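You operate a simulated robot arm through the tools that you are given. There is no shell and no other tool.

The job below is to be done with a simulated robot arm. You get a single attempt, and the scene is never put back.

Task
Pile some things up. At the end: the orange bean tin (marked "BEANS") from the bed cover is on the end of the bed, with the red squat spice jar from there on top of it and the white herb shaker (marked "PARSLEY") on top of that; the broth beaker is on the end of the bed; whatever was shut is shut again. Leave all else as you found it, and nothing knocked over. Set down upright: orange bean tin, broth beaker.

Only the result counts: the job must be done as asked and must still hold three seconds after the hand-in. Knocking over, shifting, dropping, spilling or breaking anything else fails it. Lids that push on must go on centred and level and be pressed home; caps that screw on are set level and turned clockwise until they are tight.

Robot
A 7-joint arm with a two-finger parallel gripper, fixed in place. Base frame: the origin is on the floor under the middle of its stand, x ahead of it, y to its left, z up; the work surface is at about z = 600. Readings come in mm, degrees, newtons and seconds.
It reaches about 1247 mm from its shoulder. Its first joint turns from -132.0 to 132.0 degrees. Payload 3.91 kg.
The tool frame sits at the grasp point between the pads (the TCP): z along the fingers, y along the line on which they close. The tips reach 30 mm beyond it. Largest opening 110 mm; finger width 20, thickness 10; the body of the gripper, 48 by 112 mm, starts 55 mm behind the TCP.
Orientation is that of the tool frame in the base frame, as a unit quaternion [x, y, z, w]. With the fingers straight down and closing along the base's y, the tool's x points along the base's -x, its y along +y and its z along -z.

Tools
- The arm moves only by the tool arm_command. Its argument "commands" is a list of rows, each a list of 3 entries, a list of its own where there are three numbers: the gripper command, from -1 (shut) to 1 (fully open), values between in proportion, then the shift along the tool's x, y, z in mm, then the turn, a rotation vector about the tool's x, y, z in degrees. In form: [[jaw, [x, y, z], [ax, ay, az]], ...]. A call has 1 to 20 rows; each row shifts and turns the commanded pose from where the row before left it, along the tool's axes as they then stand. A row lasts 0.2 s, in which the tool goes at most 50 mm and 8.6 degrees; a call with a longer step from one row to the next is refused whole, and so is a gripper value outside its range. A pose out of reach is approached as far as the arm can. The call stops where the force on the tool passes 40 N (or 10 N more than at its start, if that is more) or the arm is blocked; 0.2 s more then pass. Each finger travels about 108 mm/s and halts on what it meets, pressing with about 26 N; the grip force reading is that of the motor and also rises with nothing between the fingers. The clock runs only during rows and for 0.2 s after the last one: add rows that do not move to give the fingers time. It gives the time, the measured TCP pose, the force on the tool (base axes), the opening and the grip force at its end, in the units of the frame above (readings bear some noise), with the torque about the TCP (base axes, N m) and any sound that the robot's microphone picked up.
- Cameras (640 x 400 px; columns grow to the right, rows downward): "scene" is fixed at [53.3, 649.7, 1192.9]; the picture's right is [-0.68, -0.73, 0.00], its down [-0.38, 0.36, -0.85] and it looks along [0.62, -0.58, -0.52] (base axes); focal length 340 px, centre (320, 200). "wrist" rides on the gripper at [72, 17, -103] in the tool frame; the picture's right is [-0.23, 0.97, 0.00], its down [-0.76, -0.18, -0.62] and it looks along [-0.61, -0.14, 0.78] (tool axes); focal length 222 px, centre (320, 200). There is no depth. A picture from a camera that has moved, and an enlarged one, comes with that camera's place and axes in the base frame and with its lens. The place of the scene camera against the robot may be out by one fixed shift of up to 12 mm in any direction.
- capture(camera): a new picture of that camera. No time passes.
- enlarge(camera, box): a new picture of the part [left, top, right, bottom] of that camera's present view, enlarged. No time passes.
- close_job(): hands the job in; it is judged then, once.

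Nothing tells you positions but the pictures and the camera data. Unless the task says otherwise, let go and move clear before handing in.

The tools are called after "Emit:" as name(argument=value, ...) on one line, values as JSON. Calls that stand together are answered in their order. arm_command: Moves the arm, as the interface text tells. Its arguments: {"type":"object","properties":{"commands":{"type":"array","items":{"type":"array"}}},"required":["commands"]} The other tools are called the same way: capture (camera) takes a picture; enlarge (camera, box) takes an enlarged picture of a part of a camera's view; close_job () hands the job in.

At the start:

```text
t: 0.0
tcp_pos: [684.5, -183.9, 987.7]
tool_rot: [0.0, 1.0, 0.0, 0.0]
contact_force: [0.4, 0.6, -0.2]
moment: [-0.02, 0.0, -0.03]
opening: 109.9
gripper_force: 0.1
```

scene: 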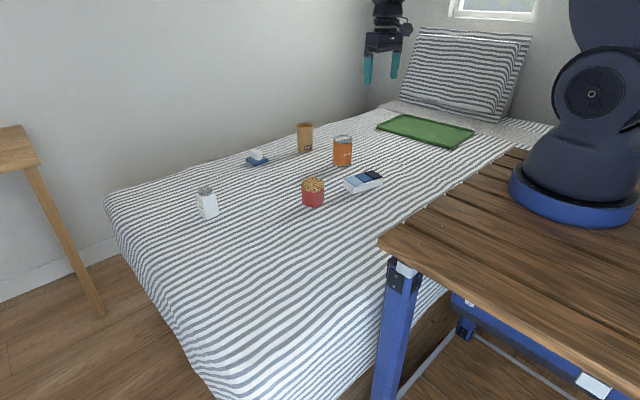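
wrist: 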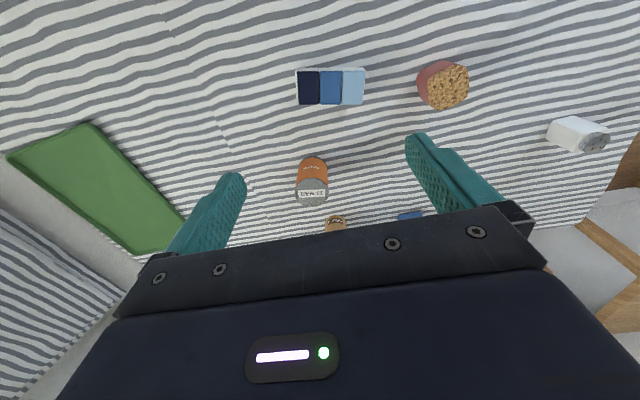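

I see a bed with an orange tin, a red squat jar, a white shaker, a brown beaker, a card box, a small blue-white item and a green tray. I'll enlarge the views first to identify everything.

Emit:
enlarge(camera="scene", box=[180, 110, 400, 240])

Emit:
enlarge(camera="scene", box=[360, 80, 560, 200])

Emit:
enlarge(camera="wrist", box=[240, 40, 640, 260])

```text
2.91 times, centred on (290, 175) of scene
camera zoom: at [53.3, 649.7, 1192.9], right [-0.68, -0.73, 0.0], down [-0.38, 0.36, -0.85], along [0.62, -0.58, -0.52], focal length 989 px, centre (407, 273)
```

zoom: 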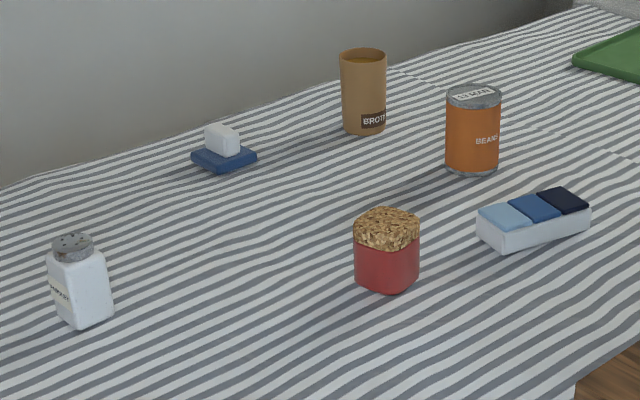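

```text
3.20 times, centred on (460, 140) of scene
camera zoom: at [53.3, 649.7, 1192.9], right [-0.68, -0.73, 0.0], down [-0.38, 0.36, -0.85], along [0.62, -0.58, -0.52], focal length 1088 px, centre (-128, 392)
```

zoom: 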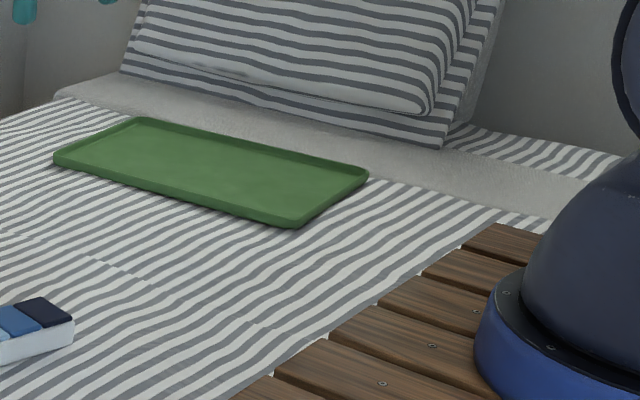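

```text
1.60 times, centred on (440, 150) of wrist
camera zoom: at [611.6, -166.2, 1089.9], right [0.23, 0.97, 0.0], down [0.76, -0.18, 0.62], along [0.61, -0.14, -0.78], focal length 355 px, centre (128, 280)
```

zoom: 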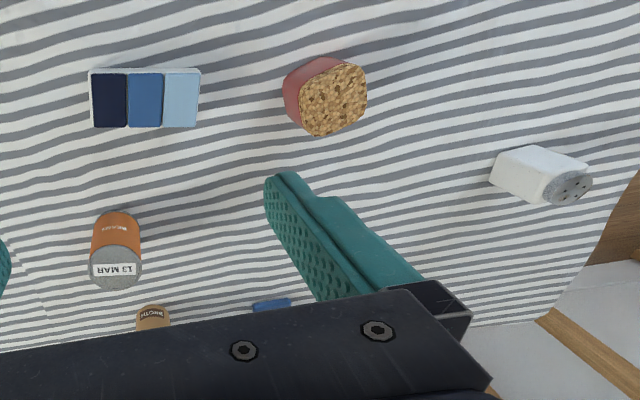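

The tin, red jar, shaker and broth beaker are all on the bed cover, with the foot end of the bed on the +y side (about y = 500). The tin is near (895, -250), and I'll move over it for close looks and a better position fix.

Emit:
arm_command(commands=[[1, [-25, -8, 22], [0, 0, 0]], [1, [-25, -8, 22], [0, 0, 0]], [1, [-25, -8, 22], [0, 0, 0]], [1, [-25, -8, 22], [0, 0, 0]], [1, [-25, -8, 22], [0, 0, 0]], [1, [-20, -6, 20], [0, 0, 0]], [1, [0, 0, 0], [0, 0, 0]]])

Emit:
capture(camera="wrist")

Emit:
capture(camera="scene")

```text
t: 1.6
tcp_pos: [828.4, -232.9, 856.0]
tool_rot: [0.0, 1.0, 0.0, 0.001]
contact_force: [-0.9, -0.8, -0.3]
moment: [0.0, -0.01, -0.03]
opening: 110.1
gripper_force: 0.0
```

```text
taken
camera wrist: at [755.4, -215.4, 959.3], right [0.23, 0.97, 0.0], down [0.76, -0.18, 0.62], along [0.61, -0.14, -0.78], focal length 222 px, centre (320, 200)
```

wrist: 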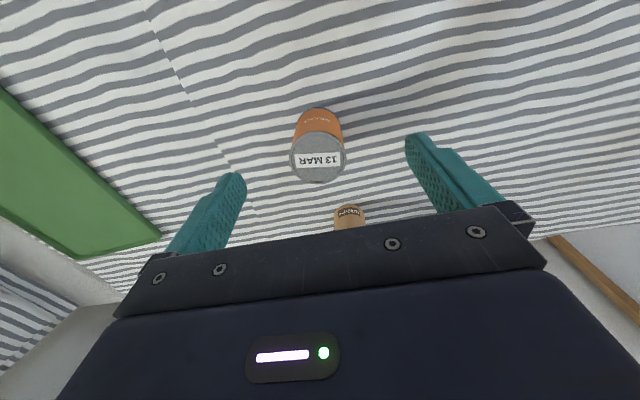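

```text
taken
```

scene: 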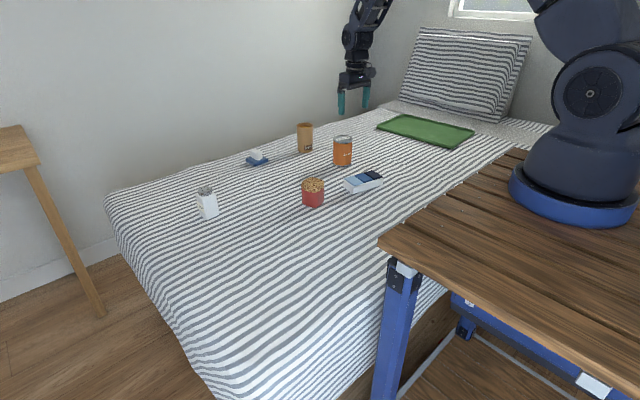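

Emit:
enlarge(camera="wrist", box=[270, 90, 390, 240])

Emit:
enlarge(camera="scene", box=[290, 105, 400, 215])

Emit:
enlarge(camera="scene", box=[60, 150, 400, 400])

```text
2.67 times, centred on (330, 165) of wrist
camera zoom: at [755.4, -215.4, 959.3], right [0.23, 0.97, 0.0], down [0.76, -0.18, 0.62], along [0.61, -0.14, -0.78], focal length 592 px, centre (293, 293)
```

zoom: 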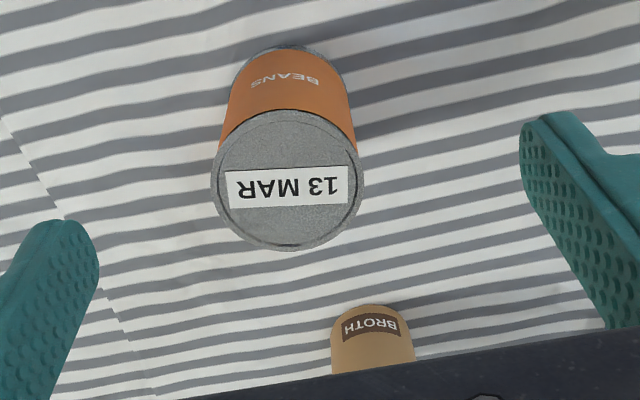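

```text
3.64 times, centred on (345, 160) of scene
camera zoom: at [53.3, 649.7, 1192.9], right [-0.68, -0.73, 0.0], down [-0.38, 0.36, -0.85], along [0.62, -0.58, -0.52], focal length 1237 px, centre (229, 346)
```

zoom: 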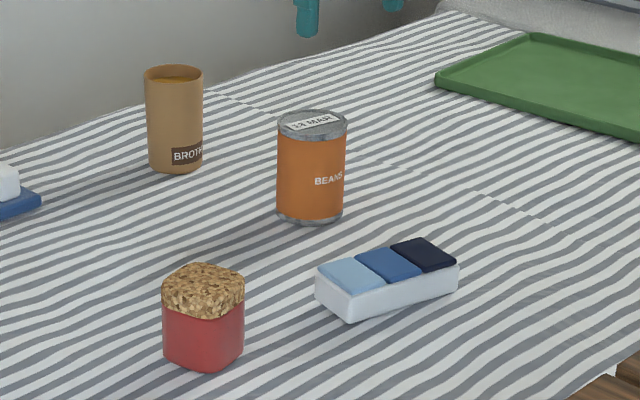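

```text
1.60 times, centred on (230, 275) of scene
camera zoom: at [53.3, 649.7, 1192.9], right [-0.68, -0.73, 0.0], down [-0.38, 0.36, -0.85], along [0.62, -0.58, -0.52], focal length 544 px, centre (464, 80)
```

zoom: 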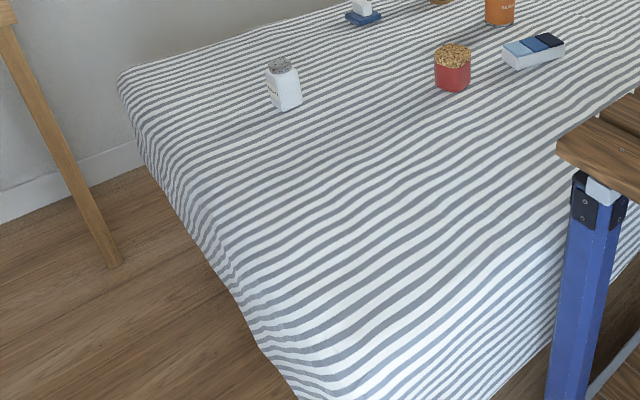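

The tin is about 74 mm across and about 95 mm tall, centred near (889, -250), and the beaker is open and holds broth. I'll move directly over the tin for a second view to fix the heights.

Emit:
arm_command(commands=[[1, [-20, -6, 22], [0, 0, 0]], [1, [-20, -6, 22], [0, 0, 0]], [1, [-20, -5, 22], [0, 0, 0]], [1, [0, 0, 0], [0, 0, 0]]])

Emit:
capture(camera="wrist")

Emit:
enlarge(camera="wrist", box=[250, 60, 410, 220])

```text
t: 2.6
tcp_pos: [889.4, -245.5, 790.1]
tool_rot: [0.0, 1.0, 0.0, 0.0]
contact_force: [-0.1, 0.0, -0.5]
moment: [-0.02, 0.02, -0.02]
opening: 109.9
gripper_force: 0.0
```

```text
taken
camera wrist: at [817.0, -228.7, 894.5], right [0.23, 0.97, 0.0], down [0.76, -0.18, 0.62], along [0.61, -0.14, -0.78], focal length 222 px, centre (320, 200)
```

wrist: 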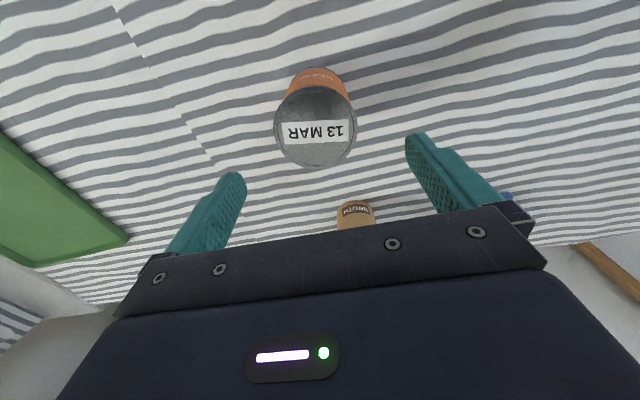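

```text
2.50 times, centred on (330, 140) of wrist
camera zoom: at [817.0, -228.7, 894.5], right [0.23, 0.97, 0.0], down [0.76, -0.18, 0.62], along [0.61, -0.14, -0.78], focal length 555 px, centre (295, 350)
```

zoom: 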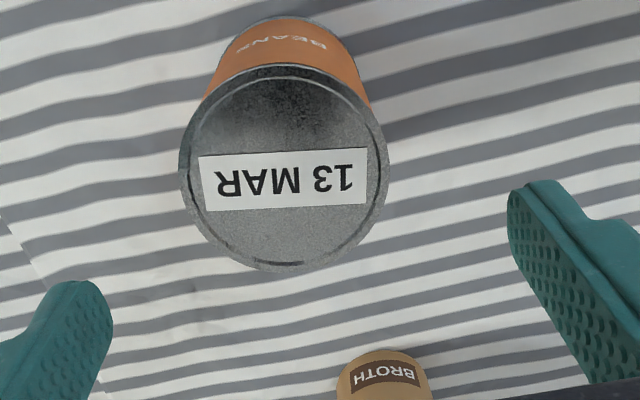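

The tin's centre is about (886, -249), with its top near z = 703. I'll go down around it, stop partway, and check before closing.

Emit:
arm_command(commands=[[1, [3, -3.5, 15], [0, 0, 0]], [1, [0, 0, 20], [0, 0, 0]], [1, [0, 0, 20], [0, 0, 0]], [1, [0, 0, 15], [0, 0, 0]], [1, [0, 0, 0], [0, 0, 0]]])

Emit:
capture(camera="wrist")

Emit:
enlarge(camera="scene", box=[290, 80, 400, 180])

```text
t: 3.8
tcp_pos: [886.5, -251.8, 720.2]
tool_rot: [0.0, 1.0, 0.0, -0.001]
contact_force: [-0.4, -0.9, -0.2]
moment: [-0.01, -0.01, -0.02]
opening: 109.9
gripper_force: 0.0
```

```text
taken
camera wrist: at [814.5, -234.8, 824.5], right [0.23, 0.97, 0.0], down [0.76, -0.18, 0.62], along [0.61, -0.14, -0.78], focal length 222 px, centre (320, 200)
```

wrist: 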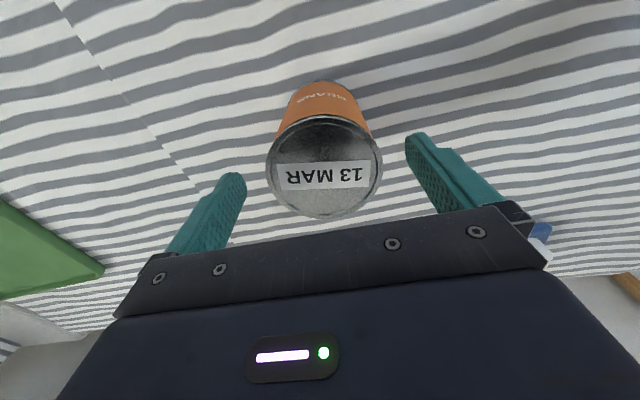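

```text
4.00 times, centred on (345, 130) of scene
camera zoom: at [53.3, 649.7, 1192.9], right [-0.68, -0.73, 0.0], down [-0.38, 0.36, -0.85], along [0.62, -0.58, -0.52], focal length 1360 px, centre (220, 480)
```

zoom: 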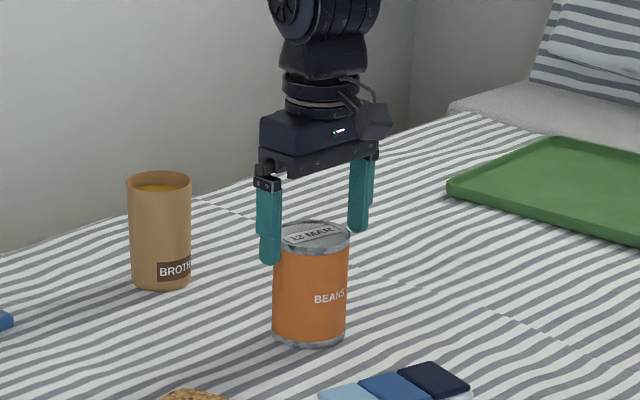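

The fingers straddle the tin well, so I'll go down to about z = 662 and close on it.

Emit:
arm_command(commands=[[1, [0, 0.5, 15], [0, 0, 0]], [1, [0, 0, 15], [0, 0, 0]], [1, [0, 0, 15], [0, 0, 0]], [1, [0, 0, 13], [0, 0, 0]], [1, [0, 0, 0], [0, 0, 0]], [-1, [0, 0, 0], [0, 0, 0]], [-1, [0, 0, 0], [0, 0, 0]], [-1, [0, 0, 0], [0, 0, 0]], [-1, [0, 0, 0], [0, 0, 0]]])

Emit:
capture(camera="wrist")

Emit:
enlarge(camera="scene", box=[290, 80, 400, 180])

```text
t: 5.8
tcp_pos: [887.0, -248.2, 661.8]
tool_rot: [0.0, 1.0, 0.0, -0.001]
contact_force: [0.6, -3.0, -0.5]
moment: [-0.07, -0.14, -0.04]
opening: 73.0
gripper_force: 25.6
```

```text
taken
camera wrist: at [814.5, -231.1, 765.7], right [0.23, 0.97, 0.0], down [0.76, -0.18, 0.62], along [0.61, -0.14, -0.78], focal length 222 px, centre (320, 200)
```

wrist: 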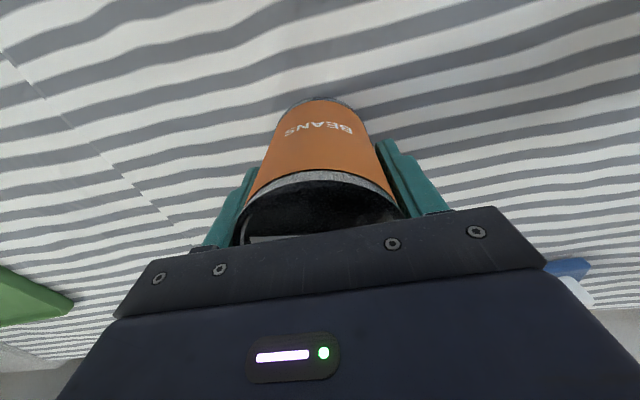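

```text
4.00 times, centred on (345, 130) of scene
camera zoom: at [53.3, 649.7, 1192.9], right [-0.68, -0.73, 0.0], down [-0.38, 0.36, -0.85], along [0.62, -0.58, -0.52], focal length 1360 px, centre (220, 480)
```

zoom: 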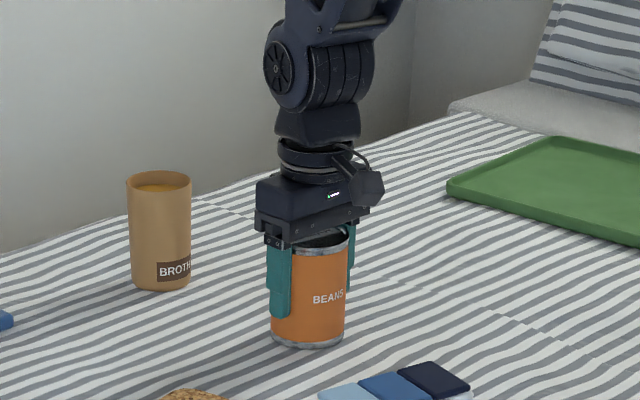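

The tin is gripped (73 mm opening) with the tool at z = 661.8. I'll lift it straight up and check the weight.

Emit:
arm_command(commands=[[-1, [0, 0, -5], [0, 0, 0]], [-1, [0, 0, -10], [0, 0, 0]], [-1, [0, 0, -20], [0, 0, 0]], [-1, [0, 0, -25], [0, 0, 0]], [-1, [0, 0, -25], [0, 0, 0]], [-1, [0, 0, -25], [0, 0, 0]], [-1, [0, 0, -20], [0, 0, 0]], [-1, [0, 0, -10], [0, 0, 0]], [-1, [0, 0, 0], [0, 0, 0]]])

Emit:
capture(camera="scene")

Emit:
capture(camera="wrist")

```text
t: 7.8
tcp_pos: [888.6, -250.2, 803.3]
tool_rot: [0.0, 1.0, 0.0, 0.0]
contact_force: [0.7, 0.7, -4.9]
moment: [-0.03, 0.03, -0.02]
opening: 73.1
gripper_force: 26.4
```

```text
taken
```

scene: 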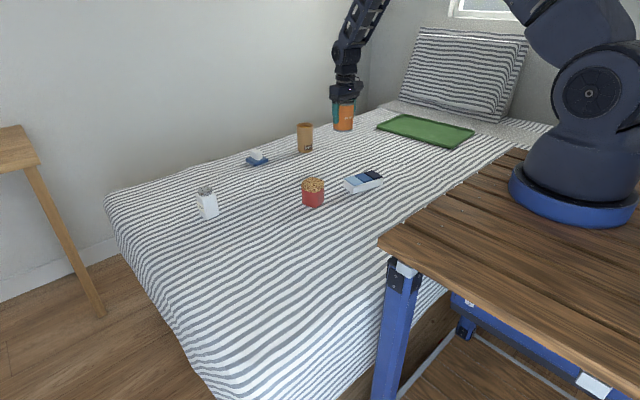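

```text
taken
camera wrist: at [815.7, -232.1, 906.8], right [0.23, 0.97, 0.0], down [0.76, -0.18, 0.62], along [0.61, -0.14, -0.78], focal length 222 px, centre (320, 200)
```

wrist: 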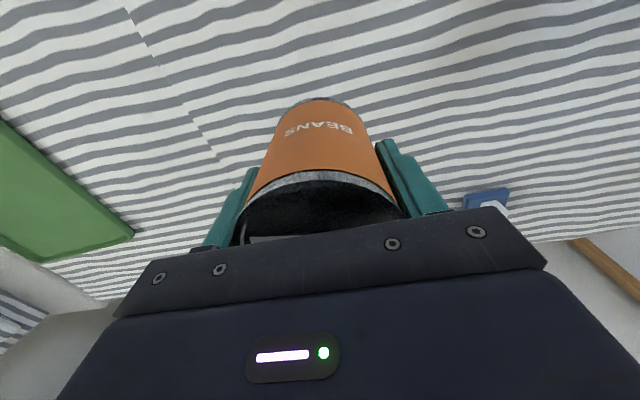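

The tin is held firmly (about 0.5 kg). I'll carry it at z = 800, above everything, towards the foot end at about (780, 400).

Emit:
arm_command(commands=[[-1, [1.7, 10, 0], [0, 0, 0]], [-1, [3.3, 20, 0], [0, 0, 0]], [-1, [5, 30, 0], [0, 0, 0]], [-1, [6.3, 38, 0], [0, 0, 0]], [-1, [6.3, 38, 0], [0, 0, 0]], [-1, [6.3, 38, 0], [0, 0, 0]], [-1, [6.3, 38, 0], [0, 0, 0]], [-1, [6.3, 38, 0], [0, 0, 0]], [-1, [6.3, 38, 0], [0, 0, 0]], [-1, [6.3, 38, 0], [0, 0, 0]], [-1, [6.3, 38, 0], [0, 0, 0]], [-1, [6.3, 38, 0], [0, 0, 0]], [-1, [6.3, 38, 0], [0, 0, 0]], [-1, [6.3, 38, 0], [0, 0, 0]], [-1, [6.3, 38, 0], [0, 0, 0]], [-1, [6.3, 38, 0], [0, 0, 0]], [-1, [6.3, 38, 0], [0, 0, 0]], [-1, [5, 30, 0], [0, 0, 0]], [-1, [3.3, 20, 0], [0, 0, 0]], [-1, [1.7, 10, 0], [0, 0, 0]]])

Emit:
capture(camera="scene")

Emit:
capture(camera="wrist")

```text
t: 12.0
tcp_pos: [778.6, 402.1, 803.2]
tool_rot: [0.0, 1.0, -0.001, 0.0]
contact_force: [0.5, 0.3, -4.6]
moment: [0.0, 0.05, 0.01]
opening: 72.3
gripper_force: 25.8
```

```text
taken
```

scene: 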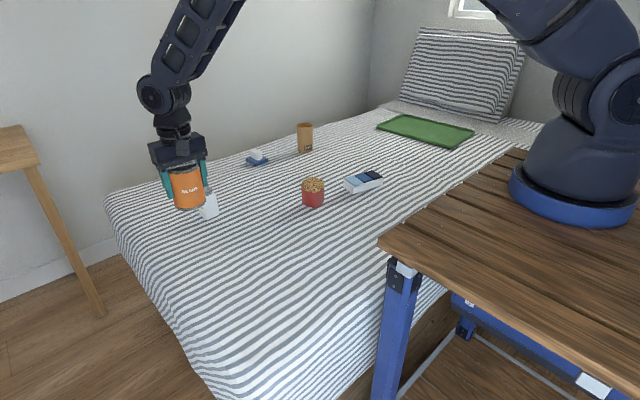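

```text
taken
camera wrist: at [705.6, 419.3, 907.4], right [0.23, 0.97, 0.0], down [0.76, -0.18, 0.62], along [0.61, -0.14, -0.78], focal length 222 px, centre (320, 200)
```

wrist: 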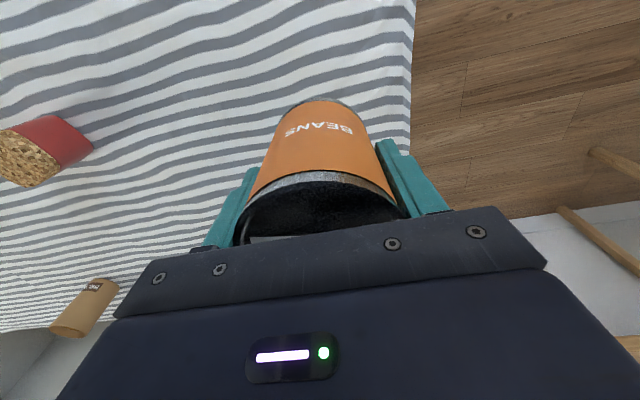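

The bed's foot edge is at about y = 514 here, so the tin at y = 400 will sit on the flat part. I'll lower it, then take the last part slowly while watching the force.

Emit:
arm_command(commands=[[-1, [0, 0, 15], [0, 0, 0]], [-1, [0, 0, 25], [0, 0, 0]], [-1, [0, 0, 30], [0, 0, 0]], [-1, [0, 0, 25], [0, 0, 0]], [-1, [0, 0, 20], [0, 0, 0]], [-1, [0, 0, 10], [0, 0, 0]], [-1, [0, 0, 5], [0, 0, 0]], [-1, [0, 0, 0], [0, 0, 0]]])

Emit:
enlarge(camera="scene", box=[130, 130, 290, 250])

```text
t: 13.8
tcp_pos: [779.2, 401.1, 671.4]
tool_rot: [-0.001, 1.0, 0.0, 0.0]
contact_force: [0.4, -0.2, -4.2]
moment: [-0.01, -0.03, 0.01]
opening: 72.5
gripper_force: 26.1
```

```text
3.33 times, centred on (210, 190) of scene
camera zoom: at [53.3, 649.7, 1192.9], right [-0.68, -0.73, 0.0], down [-0.38, 0.36, -0.85], along [0.62, -0.58, -0.52], focal length 1134 px, centre (687, 233)
```

zoom: 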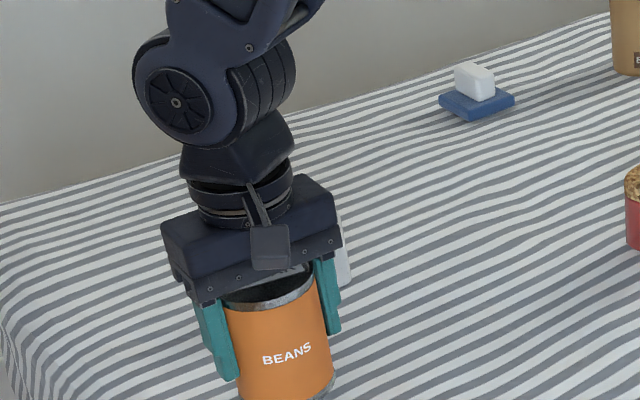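

Emit:
arm_command(commands=[[-1, [0, 0, 2], [0, 0, 0]], [-1, [0, 0, 2], [0, 0, 0]], [-1, [0, 0, 2], [0, 0, 0]], [-1, [0, 0, 1], [0, 0, 0]], [-1, [0, 0, 0], [0, 0, 0]]])

Emit:
enlarge(camera="scene", box=[130, 160, 290, 260])

```text
t: 15.0
tcp_pos: [778.6, 402.6, 664.7]
tool_rot: [0.0, 1.0, 0.0, 0.0]
contact_force: [-0.5, 0.4, -5.4]
moment: [-0.01, 0.02, -0.02]
opening: 72.4
gripper_force: 26.1
```

```text
4.00 times, centred on (210, 210) of scene
camera zoom: at [53.3, 649.7, 1192.9], right [-0.68, -0.73, 0.0], down [-0.38, 0.36, -0.85], along [0.62, -0.58, -0.52], focal length 1360 px, centre (760, 160)
```

zoom: 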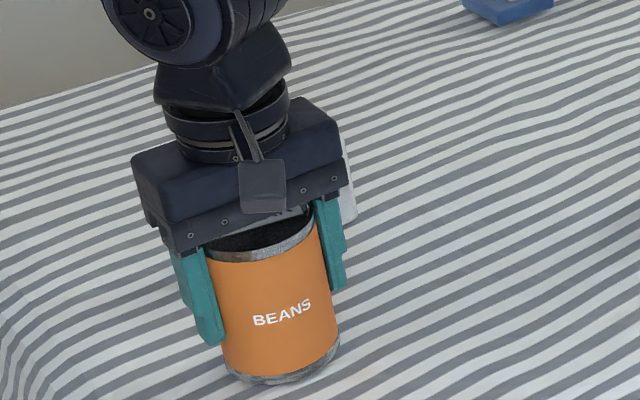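

Emit:
arm_command(commands=[[-1, [0, 0, 1], [0, 0, 0]], [-1, [0, 0, 0.5], [0, 0, 0]], [-1, [0, 0, 0], [0, 0, 0]]])

```text
t: 15.8
tcp_pos: [778.4, 402.0, 663.6]
tool_rot: [0.0, 1.0, -0.001, 0.0]
contact_force: [0.3, 0.4, -3.7]
moment: [0.01, 0.0, 0.01]
opening: 72.6
gripper_force: 26.0
```

Emit:
arm_command(commands=[[-1, [0, 0, 1], [0, 0, 0]], [-1, [0, 0, 0.5], [0, 0, 0]], [-1, [0, 0, 0], [0, 0, 0]]])

```text
t: 16.6
tcp_pos: [778.9, 402.4, 662.4]
tool_rot: [0.0, 1.0, 0.0, 0.0]
contact_force: [0.1, 0.7, -3.3]
moment: [0.0, -0.05, 0.0]
opening: 72.3
gripper_force: 26.2
```

Emit:
arm_command(commands=[[-1, [0, 0, 1], [0, 0, 0]], [-1, [0, 0, 0], [0, 0, 0]]])

```text
t: 17.2
tcp_pos: [779.2, 402.1, 662.8]
tool_rot: [0.0, 1.0, 0.001, 0.0]
contact_force: [-3.0, -7.3, 16.9]
moment: [-0.33, 0.46, 0.2]
opening: 72.5
gripper_force: 25.4
```

The tin has touched down at the same tool height as it had at pickup. I'll ease the pressure off slightly, open, and back straight up.

Emit:
arm_command(commands=[[-1, [0, 0, -0.8], [0, 0, 0]], [-1, [0, 0, 0], [0, 0, 0]]])

```text
t: 17.8
tcp_pos: [779.0, 403.2, 661.9]
tool_rot: [-0.001, 1.0, 0.0, 0.0]
contact_force: [-1.9, -2.1, 15.4]
moment: [-0.23, 0.05, -0.01]
opening: 72.4
gripper_force: 25.9
```

Emit:
arm_command(commands=[[-1, [0, 0, -0.5], [0, 0, 0]], [-1, [0, 0, 0], [0, 0, 0]]])

```text
t: 18.4
tcp_pos: [778.8, 402.7, 661.6]
tool_rot: [0.0, 1.0, 0.0, 0.0]
contact_force: [2.0, 2.6, 3.4]
moment: [0.25, -0.43, 0.06]
opening: 72.5
gripper_force: 26.4
```

Emit:
arm_command(commands=[[0.2, [0, 0, 0], [0, 0, 0]], [0.6, [0, 0, 0], [0, 0, 0]], [1, [0, 0, 0], [0, 0, 0]], [1, [0, 0, -10], [0, 0, 0]], [1, [0, 0, -20], [0, 0, 0]], [1, [0, 0, -30], [0, 0, 0]], [1, [0, 0, -40], [0, 0, 0]], [1, [0, 0, -40], [0, 0, 0]], [1, [0, 0, 0], [0, 0, 0]]])

Emit:
capture(camera="scene")

Emit:
capture(camera="wrist")

```text
t: 20.4
tcp_pos: [781.1, 403.4, 804.6]
tool_rot: [-0.001, 1.0, 0.0, 0.0]
contact_force: [0.9, 0.1, -1.2]
moment: [0.04, 0.05, -0.02]
opening: 109.9
gripper_force: 0.1
```

```text
taken
```

scene: 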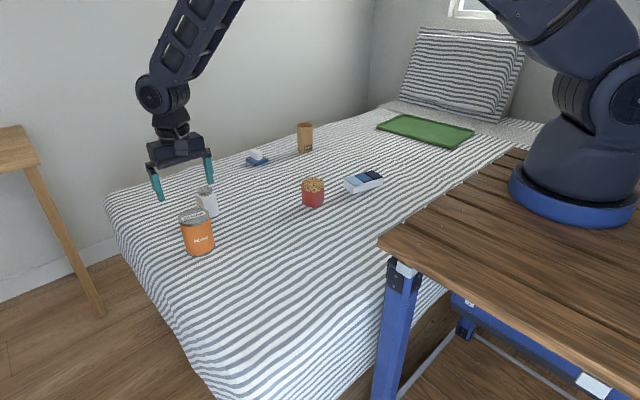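

```text
taken
camera wrist: at [706.7, 421.6, 908.0], right [0.23, 0.97, 0.0], down [0.76, -0.18, 0.62], along [0.61, -0.14, -0.78], focal length 222 px, centre (320, 200)
```

wrist: 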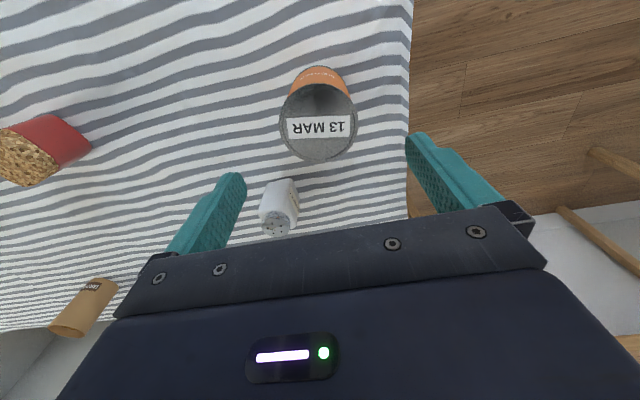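

The tin stands upright at (779, 402) on the end of the bed. Next I'll look closely at the tin, shaker and jar to work out heights and orientations.

Emit:
enlarge(camera="scene", box=[160, 170, 260, 270])

Emit:
enlarge(camera="wrist", box=[220, 60, 400, 240])

Emit:
enlarge(camera="scene", box=[280, 160, 350, 220])

```text
4.00 times, centred on (210, 220) of scene
camera zoom: at [53.3, 649.7, 1192.9], right [-0.68, -0.73, 0.0], down [-0.38, 0.36, -0.85], along [0.62, -0.58, -0.52], focal length 1360 px, centre (760, 120)
```

zoom: 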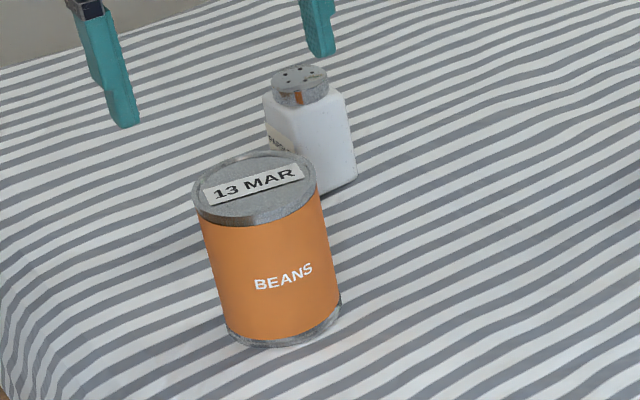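

```text
2.22 times, centred on (310, 150) of wrist
camera zoom: at [706.7, 421.6, 908.0], right [0.23, 0.97, 0.0], down [0.76, -0.18, 0.62], along [0.61, -0.14, -0.78], focal length 494 px, centre (342, 311)
```

zoom: 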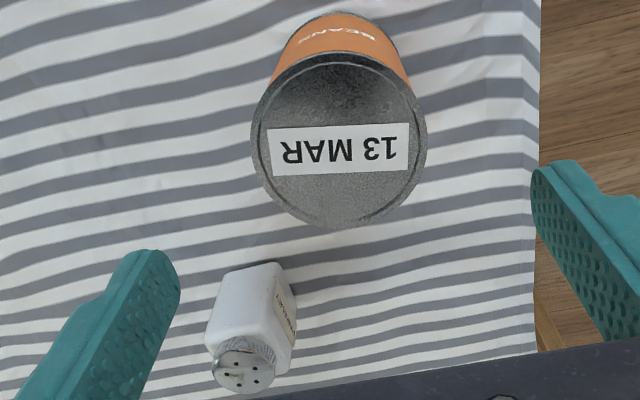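

```text
6.67 times, centred on (315, 190) of scene
camera zoom: at [53.3, 649.7, 1192.9], right [-0.68, -0.73, 0.0], down [-0.38, 0.36, -0.85], along [0.62, -0.58, -0.52], focal length 2267 px, centre (353, 267)
```

zoom: 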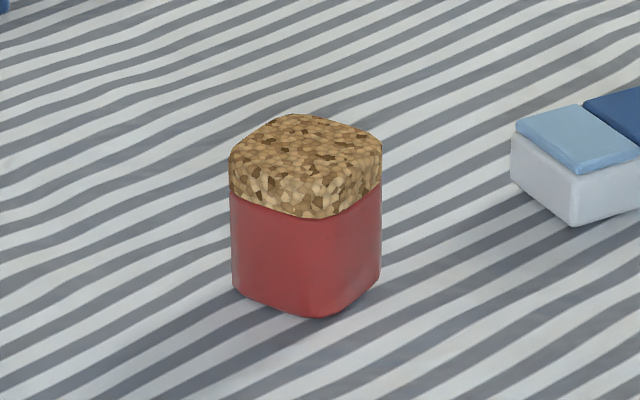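

The jar has a flat cork lid, the shaker has a narrower grey cap, and all are upright. The beaker, near (1085, -232), is too far for a straight-down grasp, so I'll approach it with the tool tilted; I'll go there first and look.

Emit:
arm_command(commands=[[1, [-2, -20, -2], [0, 0, 0]], [1, [-4.5, -39, -2], [0, 0, 0]], [1, [-4.5, -39, -2], [0, 0, 0]], [1, [-4.5, -39, -2], [0, 0, 0]], [1, [-4.5, -39, -2], [0, 0, 0]], [1, [-4.5, -39, -2], [0, 0, 0]], [1, [-4.5, -39, -2], [0, 0, 0]], [1, [-4.5, -39, -2], [0, 0, 0]], [1, [-4.5, -39, -2], [0, 0, 0]], [1, [-4.5, -39, -2], [0, 0, 0]], [1, [-4.5, -39, -2], [0, 0, 0]], [1, [-4.5, -39, -2], [0, 0, 0]], [1, [-4.5, -39, -2], [0, 0, 0]], [1, [-4.5, -39, -2], [0, 0, 0]], [1, [-4.5, -39, -2], [0, 0, 0]], [1, [-2, -20, 0], [0, 0, 0]], [1, [0, -7, 0], [0, 0, 6]], [1, [0, 0, 0], [0, 0, 6]], [1, [0, 0, 0], [0, -5, 0]], [1, [0, 0, 0], [0, -7, 0]]])

Emit:
arm_command(commands=[[1, [0, 0, 0], [0, -8, 0]], [1, [0, 0, 0], [0, -8, 0]], [1, [0, 0, 0], [0, -8, 0]], [1, [0, 0, 0], [0, -6, 0]], [1, [0, 0, 0], [0, -3, 0]], [1, [0, 0, 0], [0, 0, 0]]])

Emit:
capture(camera="wrist")

Emit:
capture(camera="scene")

```text
t: 24.6
tcp_pos: [844.5, -192.3, 831.3]
tool_rot: [0.103, 0.989, -0.011, 0.104]
contact_force: [0.5, 1.0, -0.4]
moment: [0.01, -0.02, -0.02]
opening: 109.9
gripper_force: 0.1
```

```text
t: 26.0
tcp_pos: [844.4, -191.6, 833.0]
tool_rot: [0.097, 0.919, -0.04, 0.381]
contact_force: [-0.1, 0.2, -0.9]
moment: [0.0, -0.02, 0.0]
opening: 110.3
gripper_force: 0.1
```

```text
taken
camera wrist: at [726.3, -148.2, 854.4], right [0.36, 0.92, 0.16], down [0.06, -0.19, 0.98], along [0.93, -0.34, -0.12], focal length 222 px, centre (320, 200)
```

wrist: 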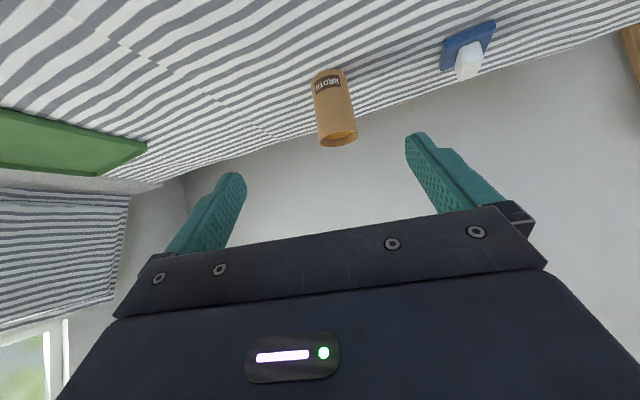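

```text
taken
```

scene: 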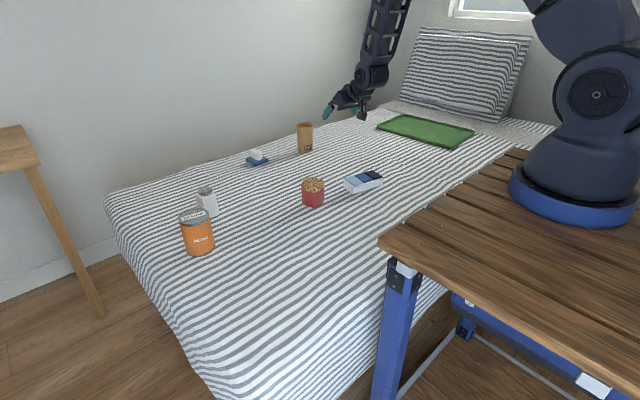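

Emit:
enlarge(camera="wrist", box=[290, 55, 380, 155])

Emit:
enlarge(camera="scene", box=[280, 110, 340, 170])

```text
4.00 times, centred on (335, 105) of wrist
camera zoom: at [726.3, -148.2, 854.4], right [0.36, 0.92, 0.16], down [0.06, -0.19, 0.98], along [0.93, -0.34, -0.12], focal length 888 px, centre (260, 580)
```

zoom: 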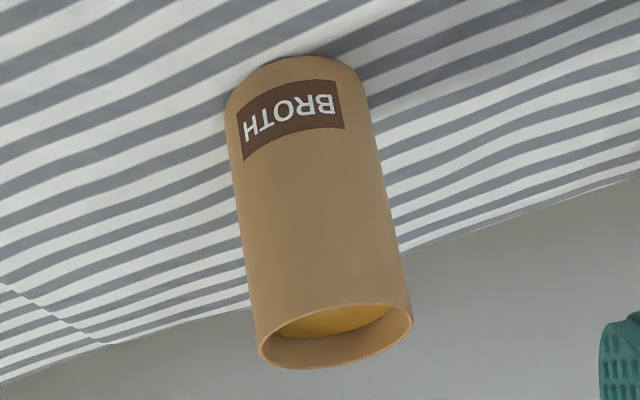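

```text
6.67 times, centred on (310, 140) of scene
camera zoom: at [53.3, 649.7, 1192.9], right [-0.68, -0.73, 0.0], down [-0.38, 0.36, -0.85], along [0.62, -0.58, -0.52], focal length 2267 px, centre (387, 600)
```

zoom: 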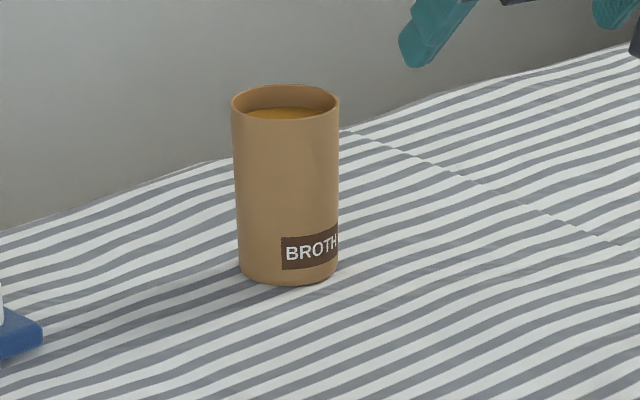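

The beaker is about 67 mm across and about 112 mm tall, at around (1091, -230), with broth close to the rim. I'll line the tilted gripper up with it and stop short for a check.

Emit:
arm_command(commands=[[1, [-7, 1.4, 10], [0, 0, 0]], [1, [-10, 2, 20], [0, 0, 0]], [1, [-14, 3, 25], [0, 0, 0]], [1, [-14, 3, 25], [0, 0, 0]], [1, [-14, 2.6, 25], [0, 0, 0]], [1, [-8.9, 1.6, 25], [0, 0, 0]], [1, [0, 0, 15], [0, 0, 0]], [1, [0, 0, 5], [0, 0, 0]], [1, [0, 0, 0], [0, 0, 0]]])

Emit:
capture(camera="wrist")

Emit:
enlarge(camera="scene", box=[260, 70, 400, 180])

```text
t: 28.0
tcp_pos: [999.7, -212.0, 776.0]
tool_rot: [0.096, 0.919, -0.039, 0.381]
contact_force: [-0.2, -0.1, 0.0]
moment: [-0.03, -0.04, -0.02]
opening: 109.9
gripper_force: 0.0
```

```text
taken
camera wrist: at [881.9, -168.9, 796.9], right [0.36, 0.92, 0.16], down [0.06, -0.19, 0.98], along [0.93, -0.34, -0.12], focal length 222 px, centre (320, 200)
```

wrist: 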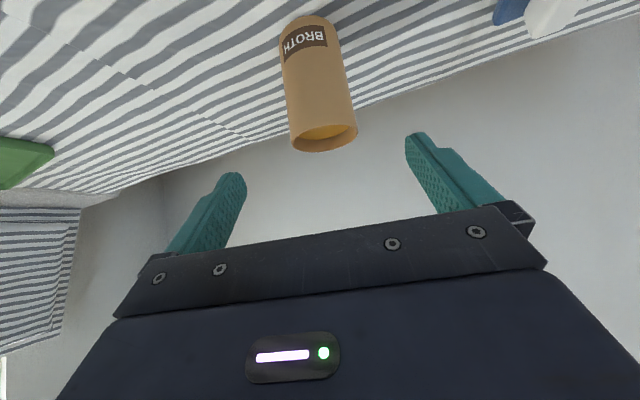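

```text
3.64 times, centred on (330, 125) of scene
camera zoom: at [53.3, 649.7, 1192.9], right [-0.68, -0.73, 0.0], down [-0.38, 0.36, -0.85], along [0.62, -0.58, -0.52], focal length 1237 px, centre (284, 473)
```

zoom: 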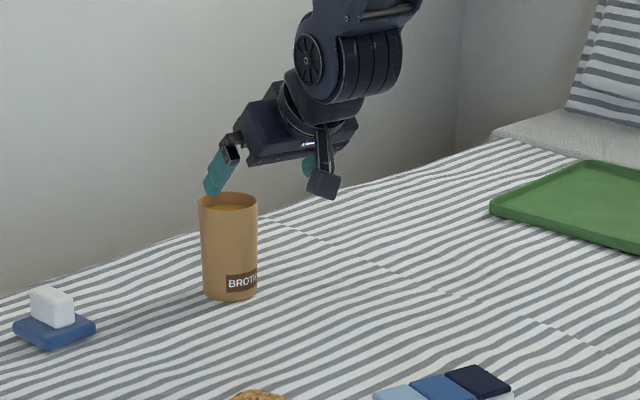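

Emit:
enlarge(camera="wrist", box=[260, 5, 400, 165])

```text
2.50 times, centred on (330, 85) of wrist
camera zoom: at [881.9, -168.9, 796.9], right [0.36, 0.92, 0.16], down [0.06, -0.19, 0.98], along [0.93, -0.34, -0.12], focal length 555 px, centre (295, 488)
```

zoom: 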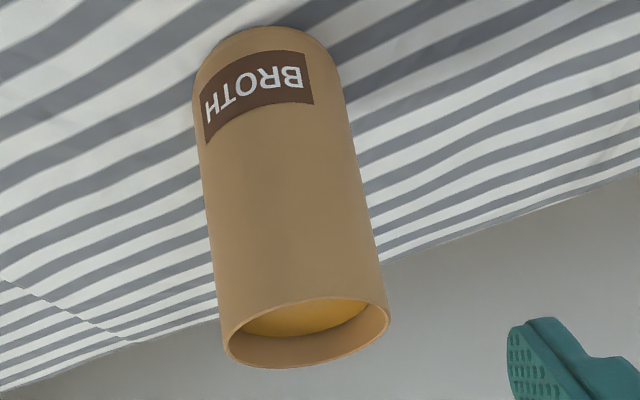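

The beaker is centred between the fingers at about (1089, -230), with its rim at z = 710. I'll advance along the tool axis in two stages.

Emit:
arm_command(commands=[[1, [1, 1, 10], [0, 0, 0]], [1, [1, 0, 18], [0, 0, 0]], [1, [0, 0, 20], [0, 0, 0]], [1, [0, 0, 20], [0, 0, 0]], [1, [0, 0, 12], [0, 0, 0]], [1, [0, 0, 5], [0, 0, 0]], [1, [0, 0, 0], [0, 0, 0]]])

Emit:
capture(camera="wrist")

Emit:
enlarge(camera="scene", box=[260, 70, 400, 180])

```text
t: 29.6
tcp_pos: [1056.6, -222.1, 712.4]
tool_rot: [0.096, 0.919, -0.04, 0.381]
contact_force: [0.4, 0.1, -0.1]
moment: [0.02, -0.01, -0.02]
opening: 110.1
gripper_force: 0.1
```

```text
taken
camera wrist: at [938.3, -178.6, 734.5], right [0.36, 0.92, 0.16], down [0.06, -0.19, 0.98], along [0.93, -0.34, -0.12], focal length 222 px, centre (320, 200)
```

wrist: 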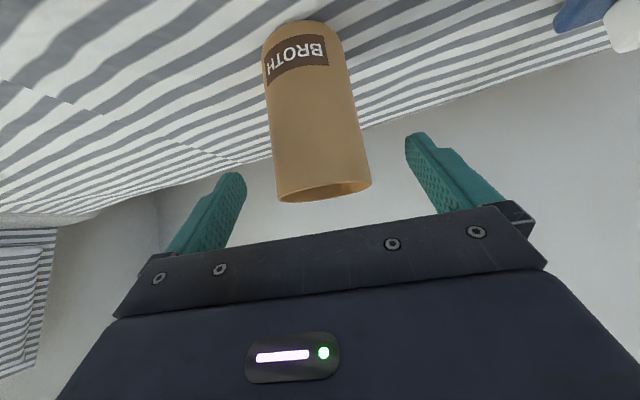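

```text
3.64 times, centred on (330, 125) of scene
camera zoom: at [53.3, 649.7, 1192.9], right [-0.68, -0.73, 0.0], down [-0.38, 0.36, -0.85], along [0.62, -0.58, -0.52], focal length 1237 px, centre (284, 473)
```

zoom: 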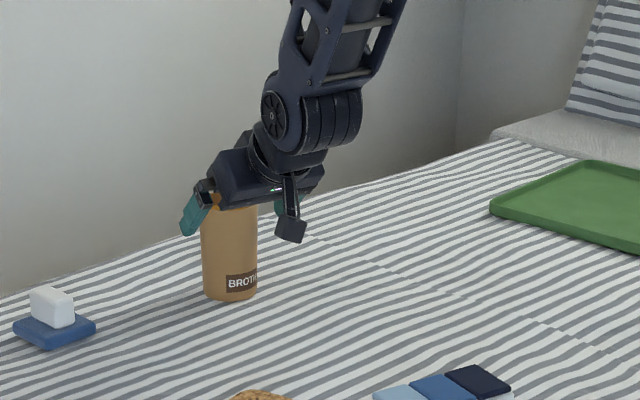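

The beaker sits centred between the fingers. I'll go in the last 37 mm and close gently.

Emit:
arm_command(commands=[[1, [-1, 0, 12], [0, 0, 0]], [1, [0, 0, 12], [0, 0, 0]], [1, [0, 0, 9], [0, 0, 0]], [1, [0, 0, 4], [0, 0, 0]], [1, [0, 0, 0], [0, 0, 0]]])

Emit:
capture(camera="wrist")

Emit:
enlarge(camera="scene", box=[260, 70, 400, 180])

```text
t: 30.8
tcp_pos: [1082.2, -226.8, 689.9]
tool_rot: [0.096, 0.919, -0.039, 0.381]
contact_force: [-0.5, 0.2, 1.0]
moment: [0.0, -0.04, 0.04]
opening: 110.1
gripper_force: 0.2
```

```text
taken
camera wrist: at [963.9, -184.0, 710.4], right [0.36, 0.92, 0.16], down [0.06, -0.19, 0.98], along [0.93, -0.34, -0.12], focal length 222 px, centre (320, 200)
```

wrist: 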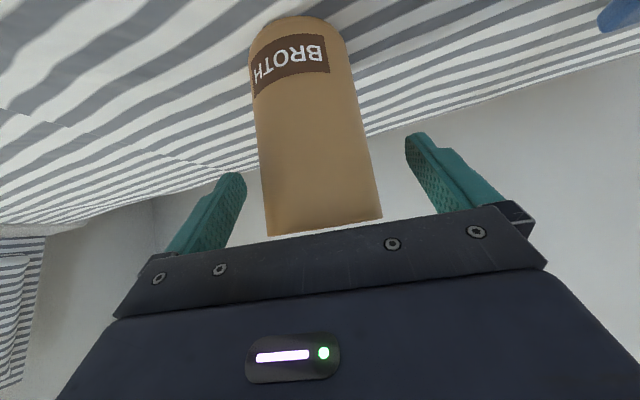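

```text
3.64 times, centred on (330, 125) of scene
camera zoom: at [53.3, 649.7, 1192.9], right [-0.68, -0.73, 0.0], down [-0.38, 0.36, -0.85], along [0.62, -0.58, -0.52], focal length 1237 px, centre (284, 473)
```

zoom: 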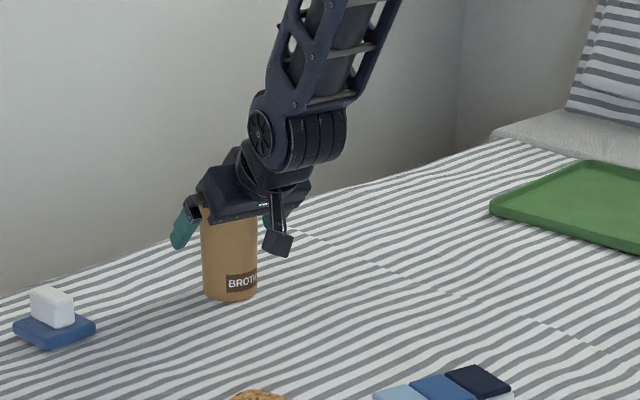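

Emit:
arm_command(commands=[[-1, [0, 0, 0], [0, 0, 0]], [-1, [0, 0, 0], [0, 0, 0]], [-1, [0, 0, 0], [0, 0, 0]], [-1, [0, 0, 0], [0, 0, 0]]])

Emit:
capture(camera="wrist")

Emit:
enlarge(camera="scene", box=[260, 70, 400, 180])

```text
t: 31.8
tcp_pos: [1083.1, -227.1, 688.9]
tool_rot: [0.096, 0.919, -0.039, 0.381]
contact_force: [0.5, -2.9, 3.1]
moment: [-0.06, -0.12, -0.04]
opening: 66.6
gripper_force: 26.2
```

```text
taken
camera wrist: at [963.8, -184.1, 710.6], right [0.36, 0.92, 0.16], down [0.06, -0.19, 0.98], along [0.93, -0.34, -0.12], focal length 222 px, centre (320, 200)
```

wrist: 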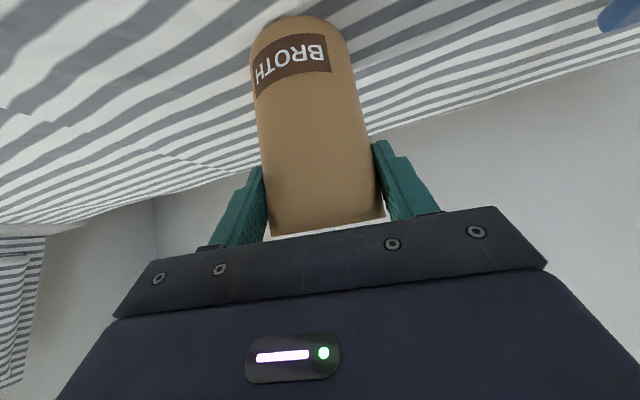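

```text
3.64 times, centred on (330, 125) of scene
camera zoom: at [53.3, 649.7, 1192.9], right [-0.68, -0.73, 0.0], down [-0.38, 0.36, -0.85], along [0.62, -0.58, -0.52], focal length 1237 px, centre (284, 473)
```

zoom: 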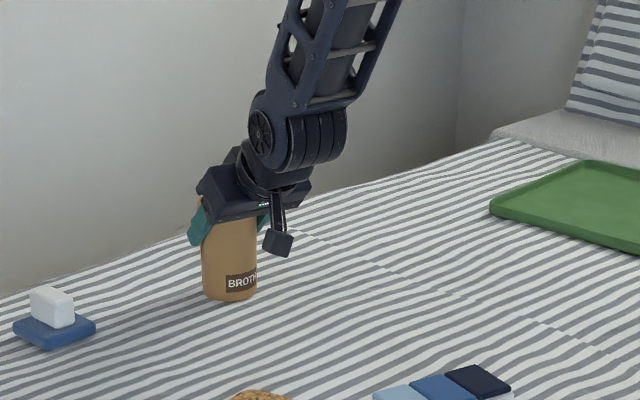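

The beaker is gripped (66.6 mm). I'll lift it straight up, slowly at first, keeping the tool angle fixed so it stays upright.

Emit:
arm_command(commands=[[-1, [-0.7, 0, -0.7], [0, 0, 0]], [-1, [-1.4, 0, -1.4], [0, 0, 0]], [-1, [-2.1, 0, -2.1], [0, 0, 0]], [-1, [-2.8, 0, -2.8], [0, 0, 0]], [-1, [-3.5, 0, -3.5], [0, 0, 0]], [-1, [-3.5, 0, -3.5], [0, 0, 0]], [-1, [-2.8, 0, -2.8], [0, 0, 0]], [-1, [-2.1, 0, -2.1], [0, 0, 0]], [-1, [-1.4, 0, -1.4], [0, 0, 0]], [-1, [-0.7, 0, -0.7], [0, 0, 0]], [-1, [0, 0, 0], [0, 0, 0]]])

Emit:
capture(camera="wrist")

Emit:
enlarge(camera="scene", box=[260, 70, 400, 180])

```text
t: 34.2
tcp_pos: [1081.9, -226.5, 717.0]
tool_rot: [0.097, 0.919, -0.04, 0.38]
contact_force: [0.5, 0.1, -3.8]
moment: [-0.02, 0.01, 0.0]
opening: 66.6
gripper_force: 26.0
```

```text
taken
camera wrist: at [963.8, -183.4, 739.8], right [0.36, 0.92, 0.16], down [0.06, -0.19, 0.98], along [0.93, -0.34, -0.12], focal length 222 px, centre (320, 200)
```

wrist: 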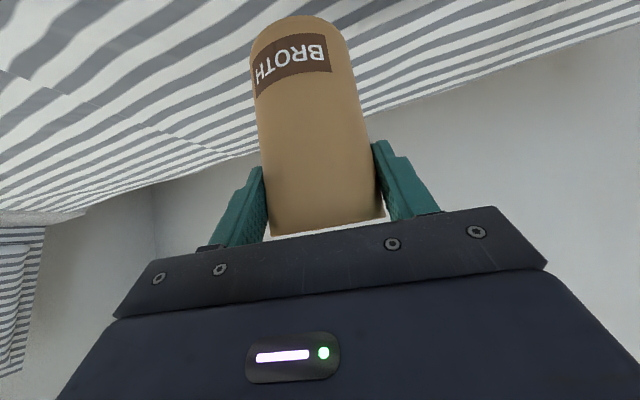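

```text
3.64 times, centred on (330, 125) of scene
camera zoom: at [53.3, 649.7, 1192.9], right [-0.68, -0.73, 0.0], down [-0.38, 0.36, -0.85], along [0.62, -0.58, -0.52], focal length 1237 px, centre (284, 473)
```

zoom: 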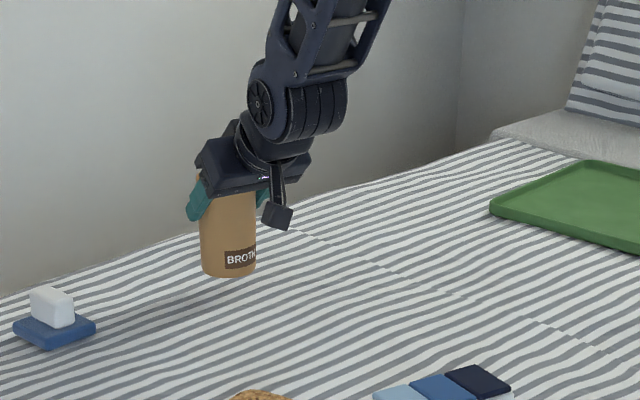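

Emit:
arm_command(commands=[[-1, [-1.4, 0, -1.4], [0, 0, 0]], [-1, [-2.8, 0, -2.8], [0, 0, 0]], [-1, [-5, 0, -5], [0, 0, 0]], [-1, [-7, 0, -7], [0, 0, 0]], [-1, [-8.5, 0, -8.5], [0, 0, 0]], [-1, [-8.5, 0, -8.5], [0, 0, 0]], [-1, [-8.5, 0, -8.5], [0, 0, 0]], [-1, [-8.5, 0, -8.5], [0, 0, 0]], [-1, [-8.5, 0, -8.5], [0, 0, 0]], [-1, [-7, 0, -7], [0, 0, 0]], [-1, [-5.6, 0, -5.6], [0, 0, 0]], [-1, [-4.2, 0, -4.2], [0, 0, 0]], [-1, [-2.8, 0, -2.8], [0, 0, 0]], [-1, [-1.4, 0, -1.4], [0, 0, 0]], [-1, [0, 0, 0], [0, 0, 0]]])

Emit:
capture(camera="scene")

```text
t: 37.4
tcp_pos: [1083.1, -227.3, 830.3]
tool_rot: [0.097, 0.919, -0.04, 0.381]
contact_force: [-0.1, -1.0, -3.7]
moment: [-0.01, 0.04, 0.01]
opening: 66.4
gripper_force: 26.1
```

```text
taken
```

scene: 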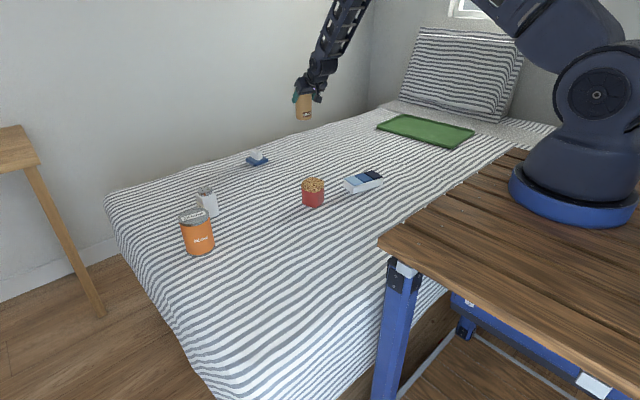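

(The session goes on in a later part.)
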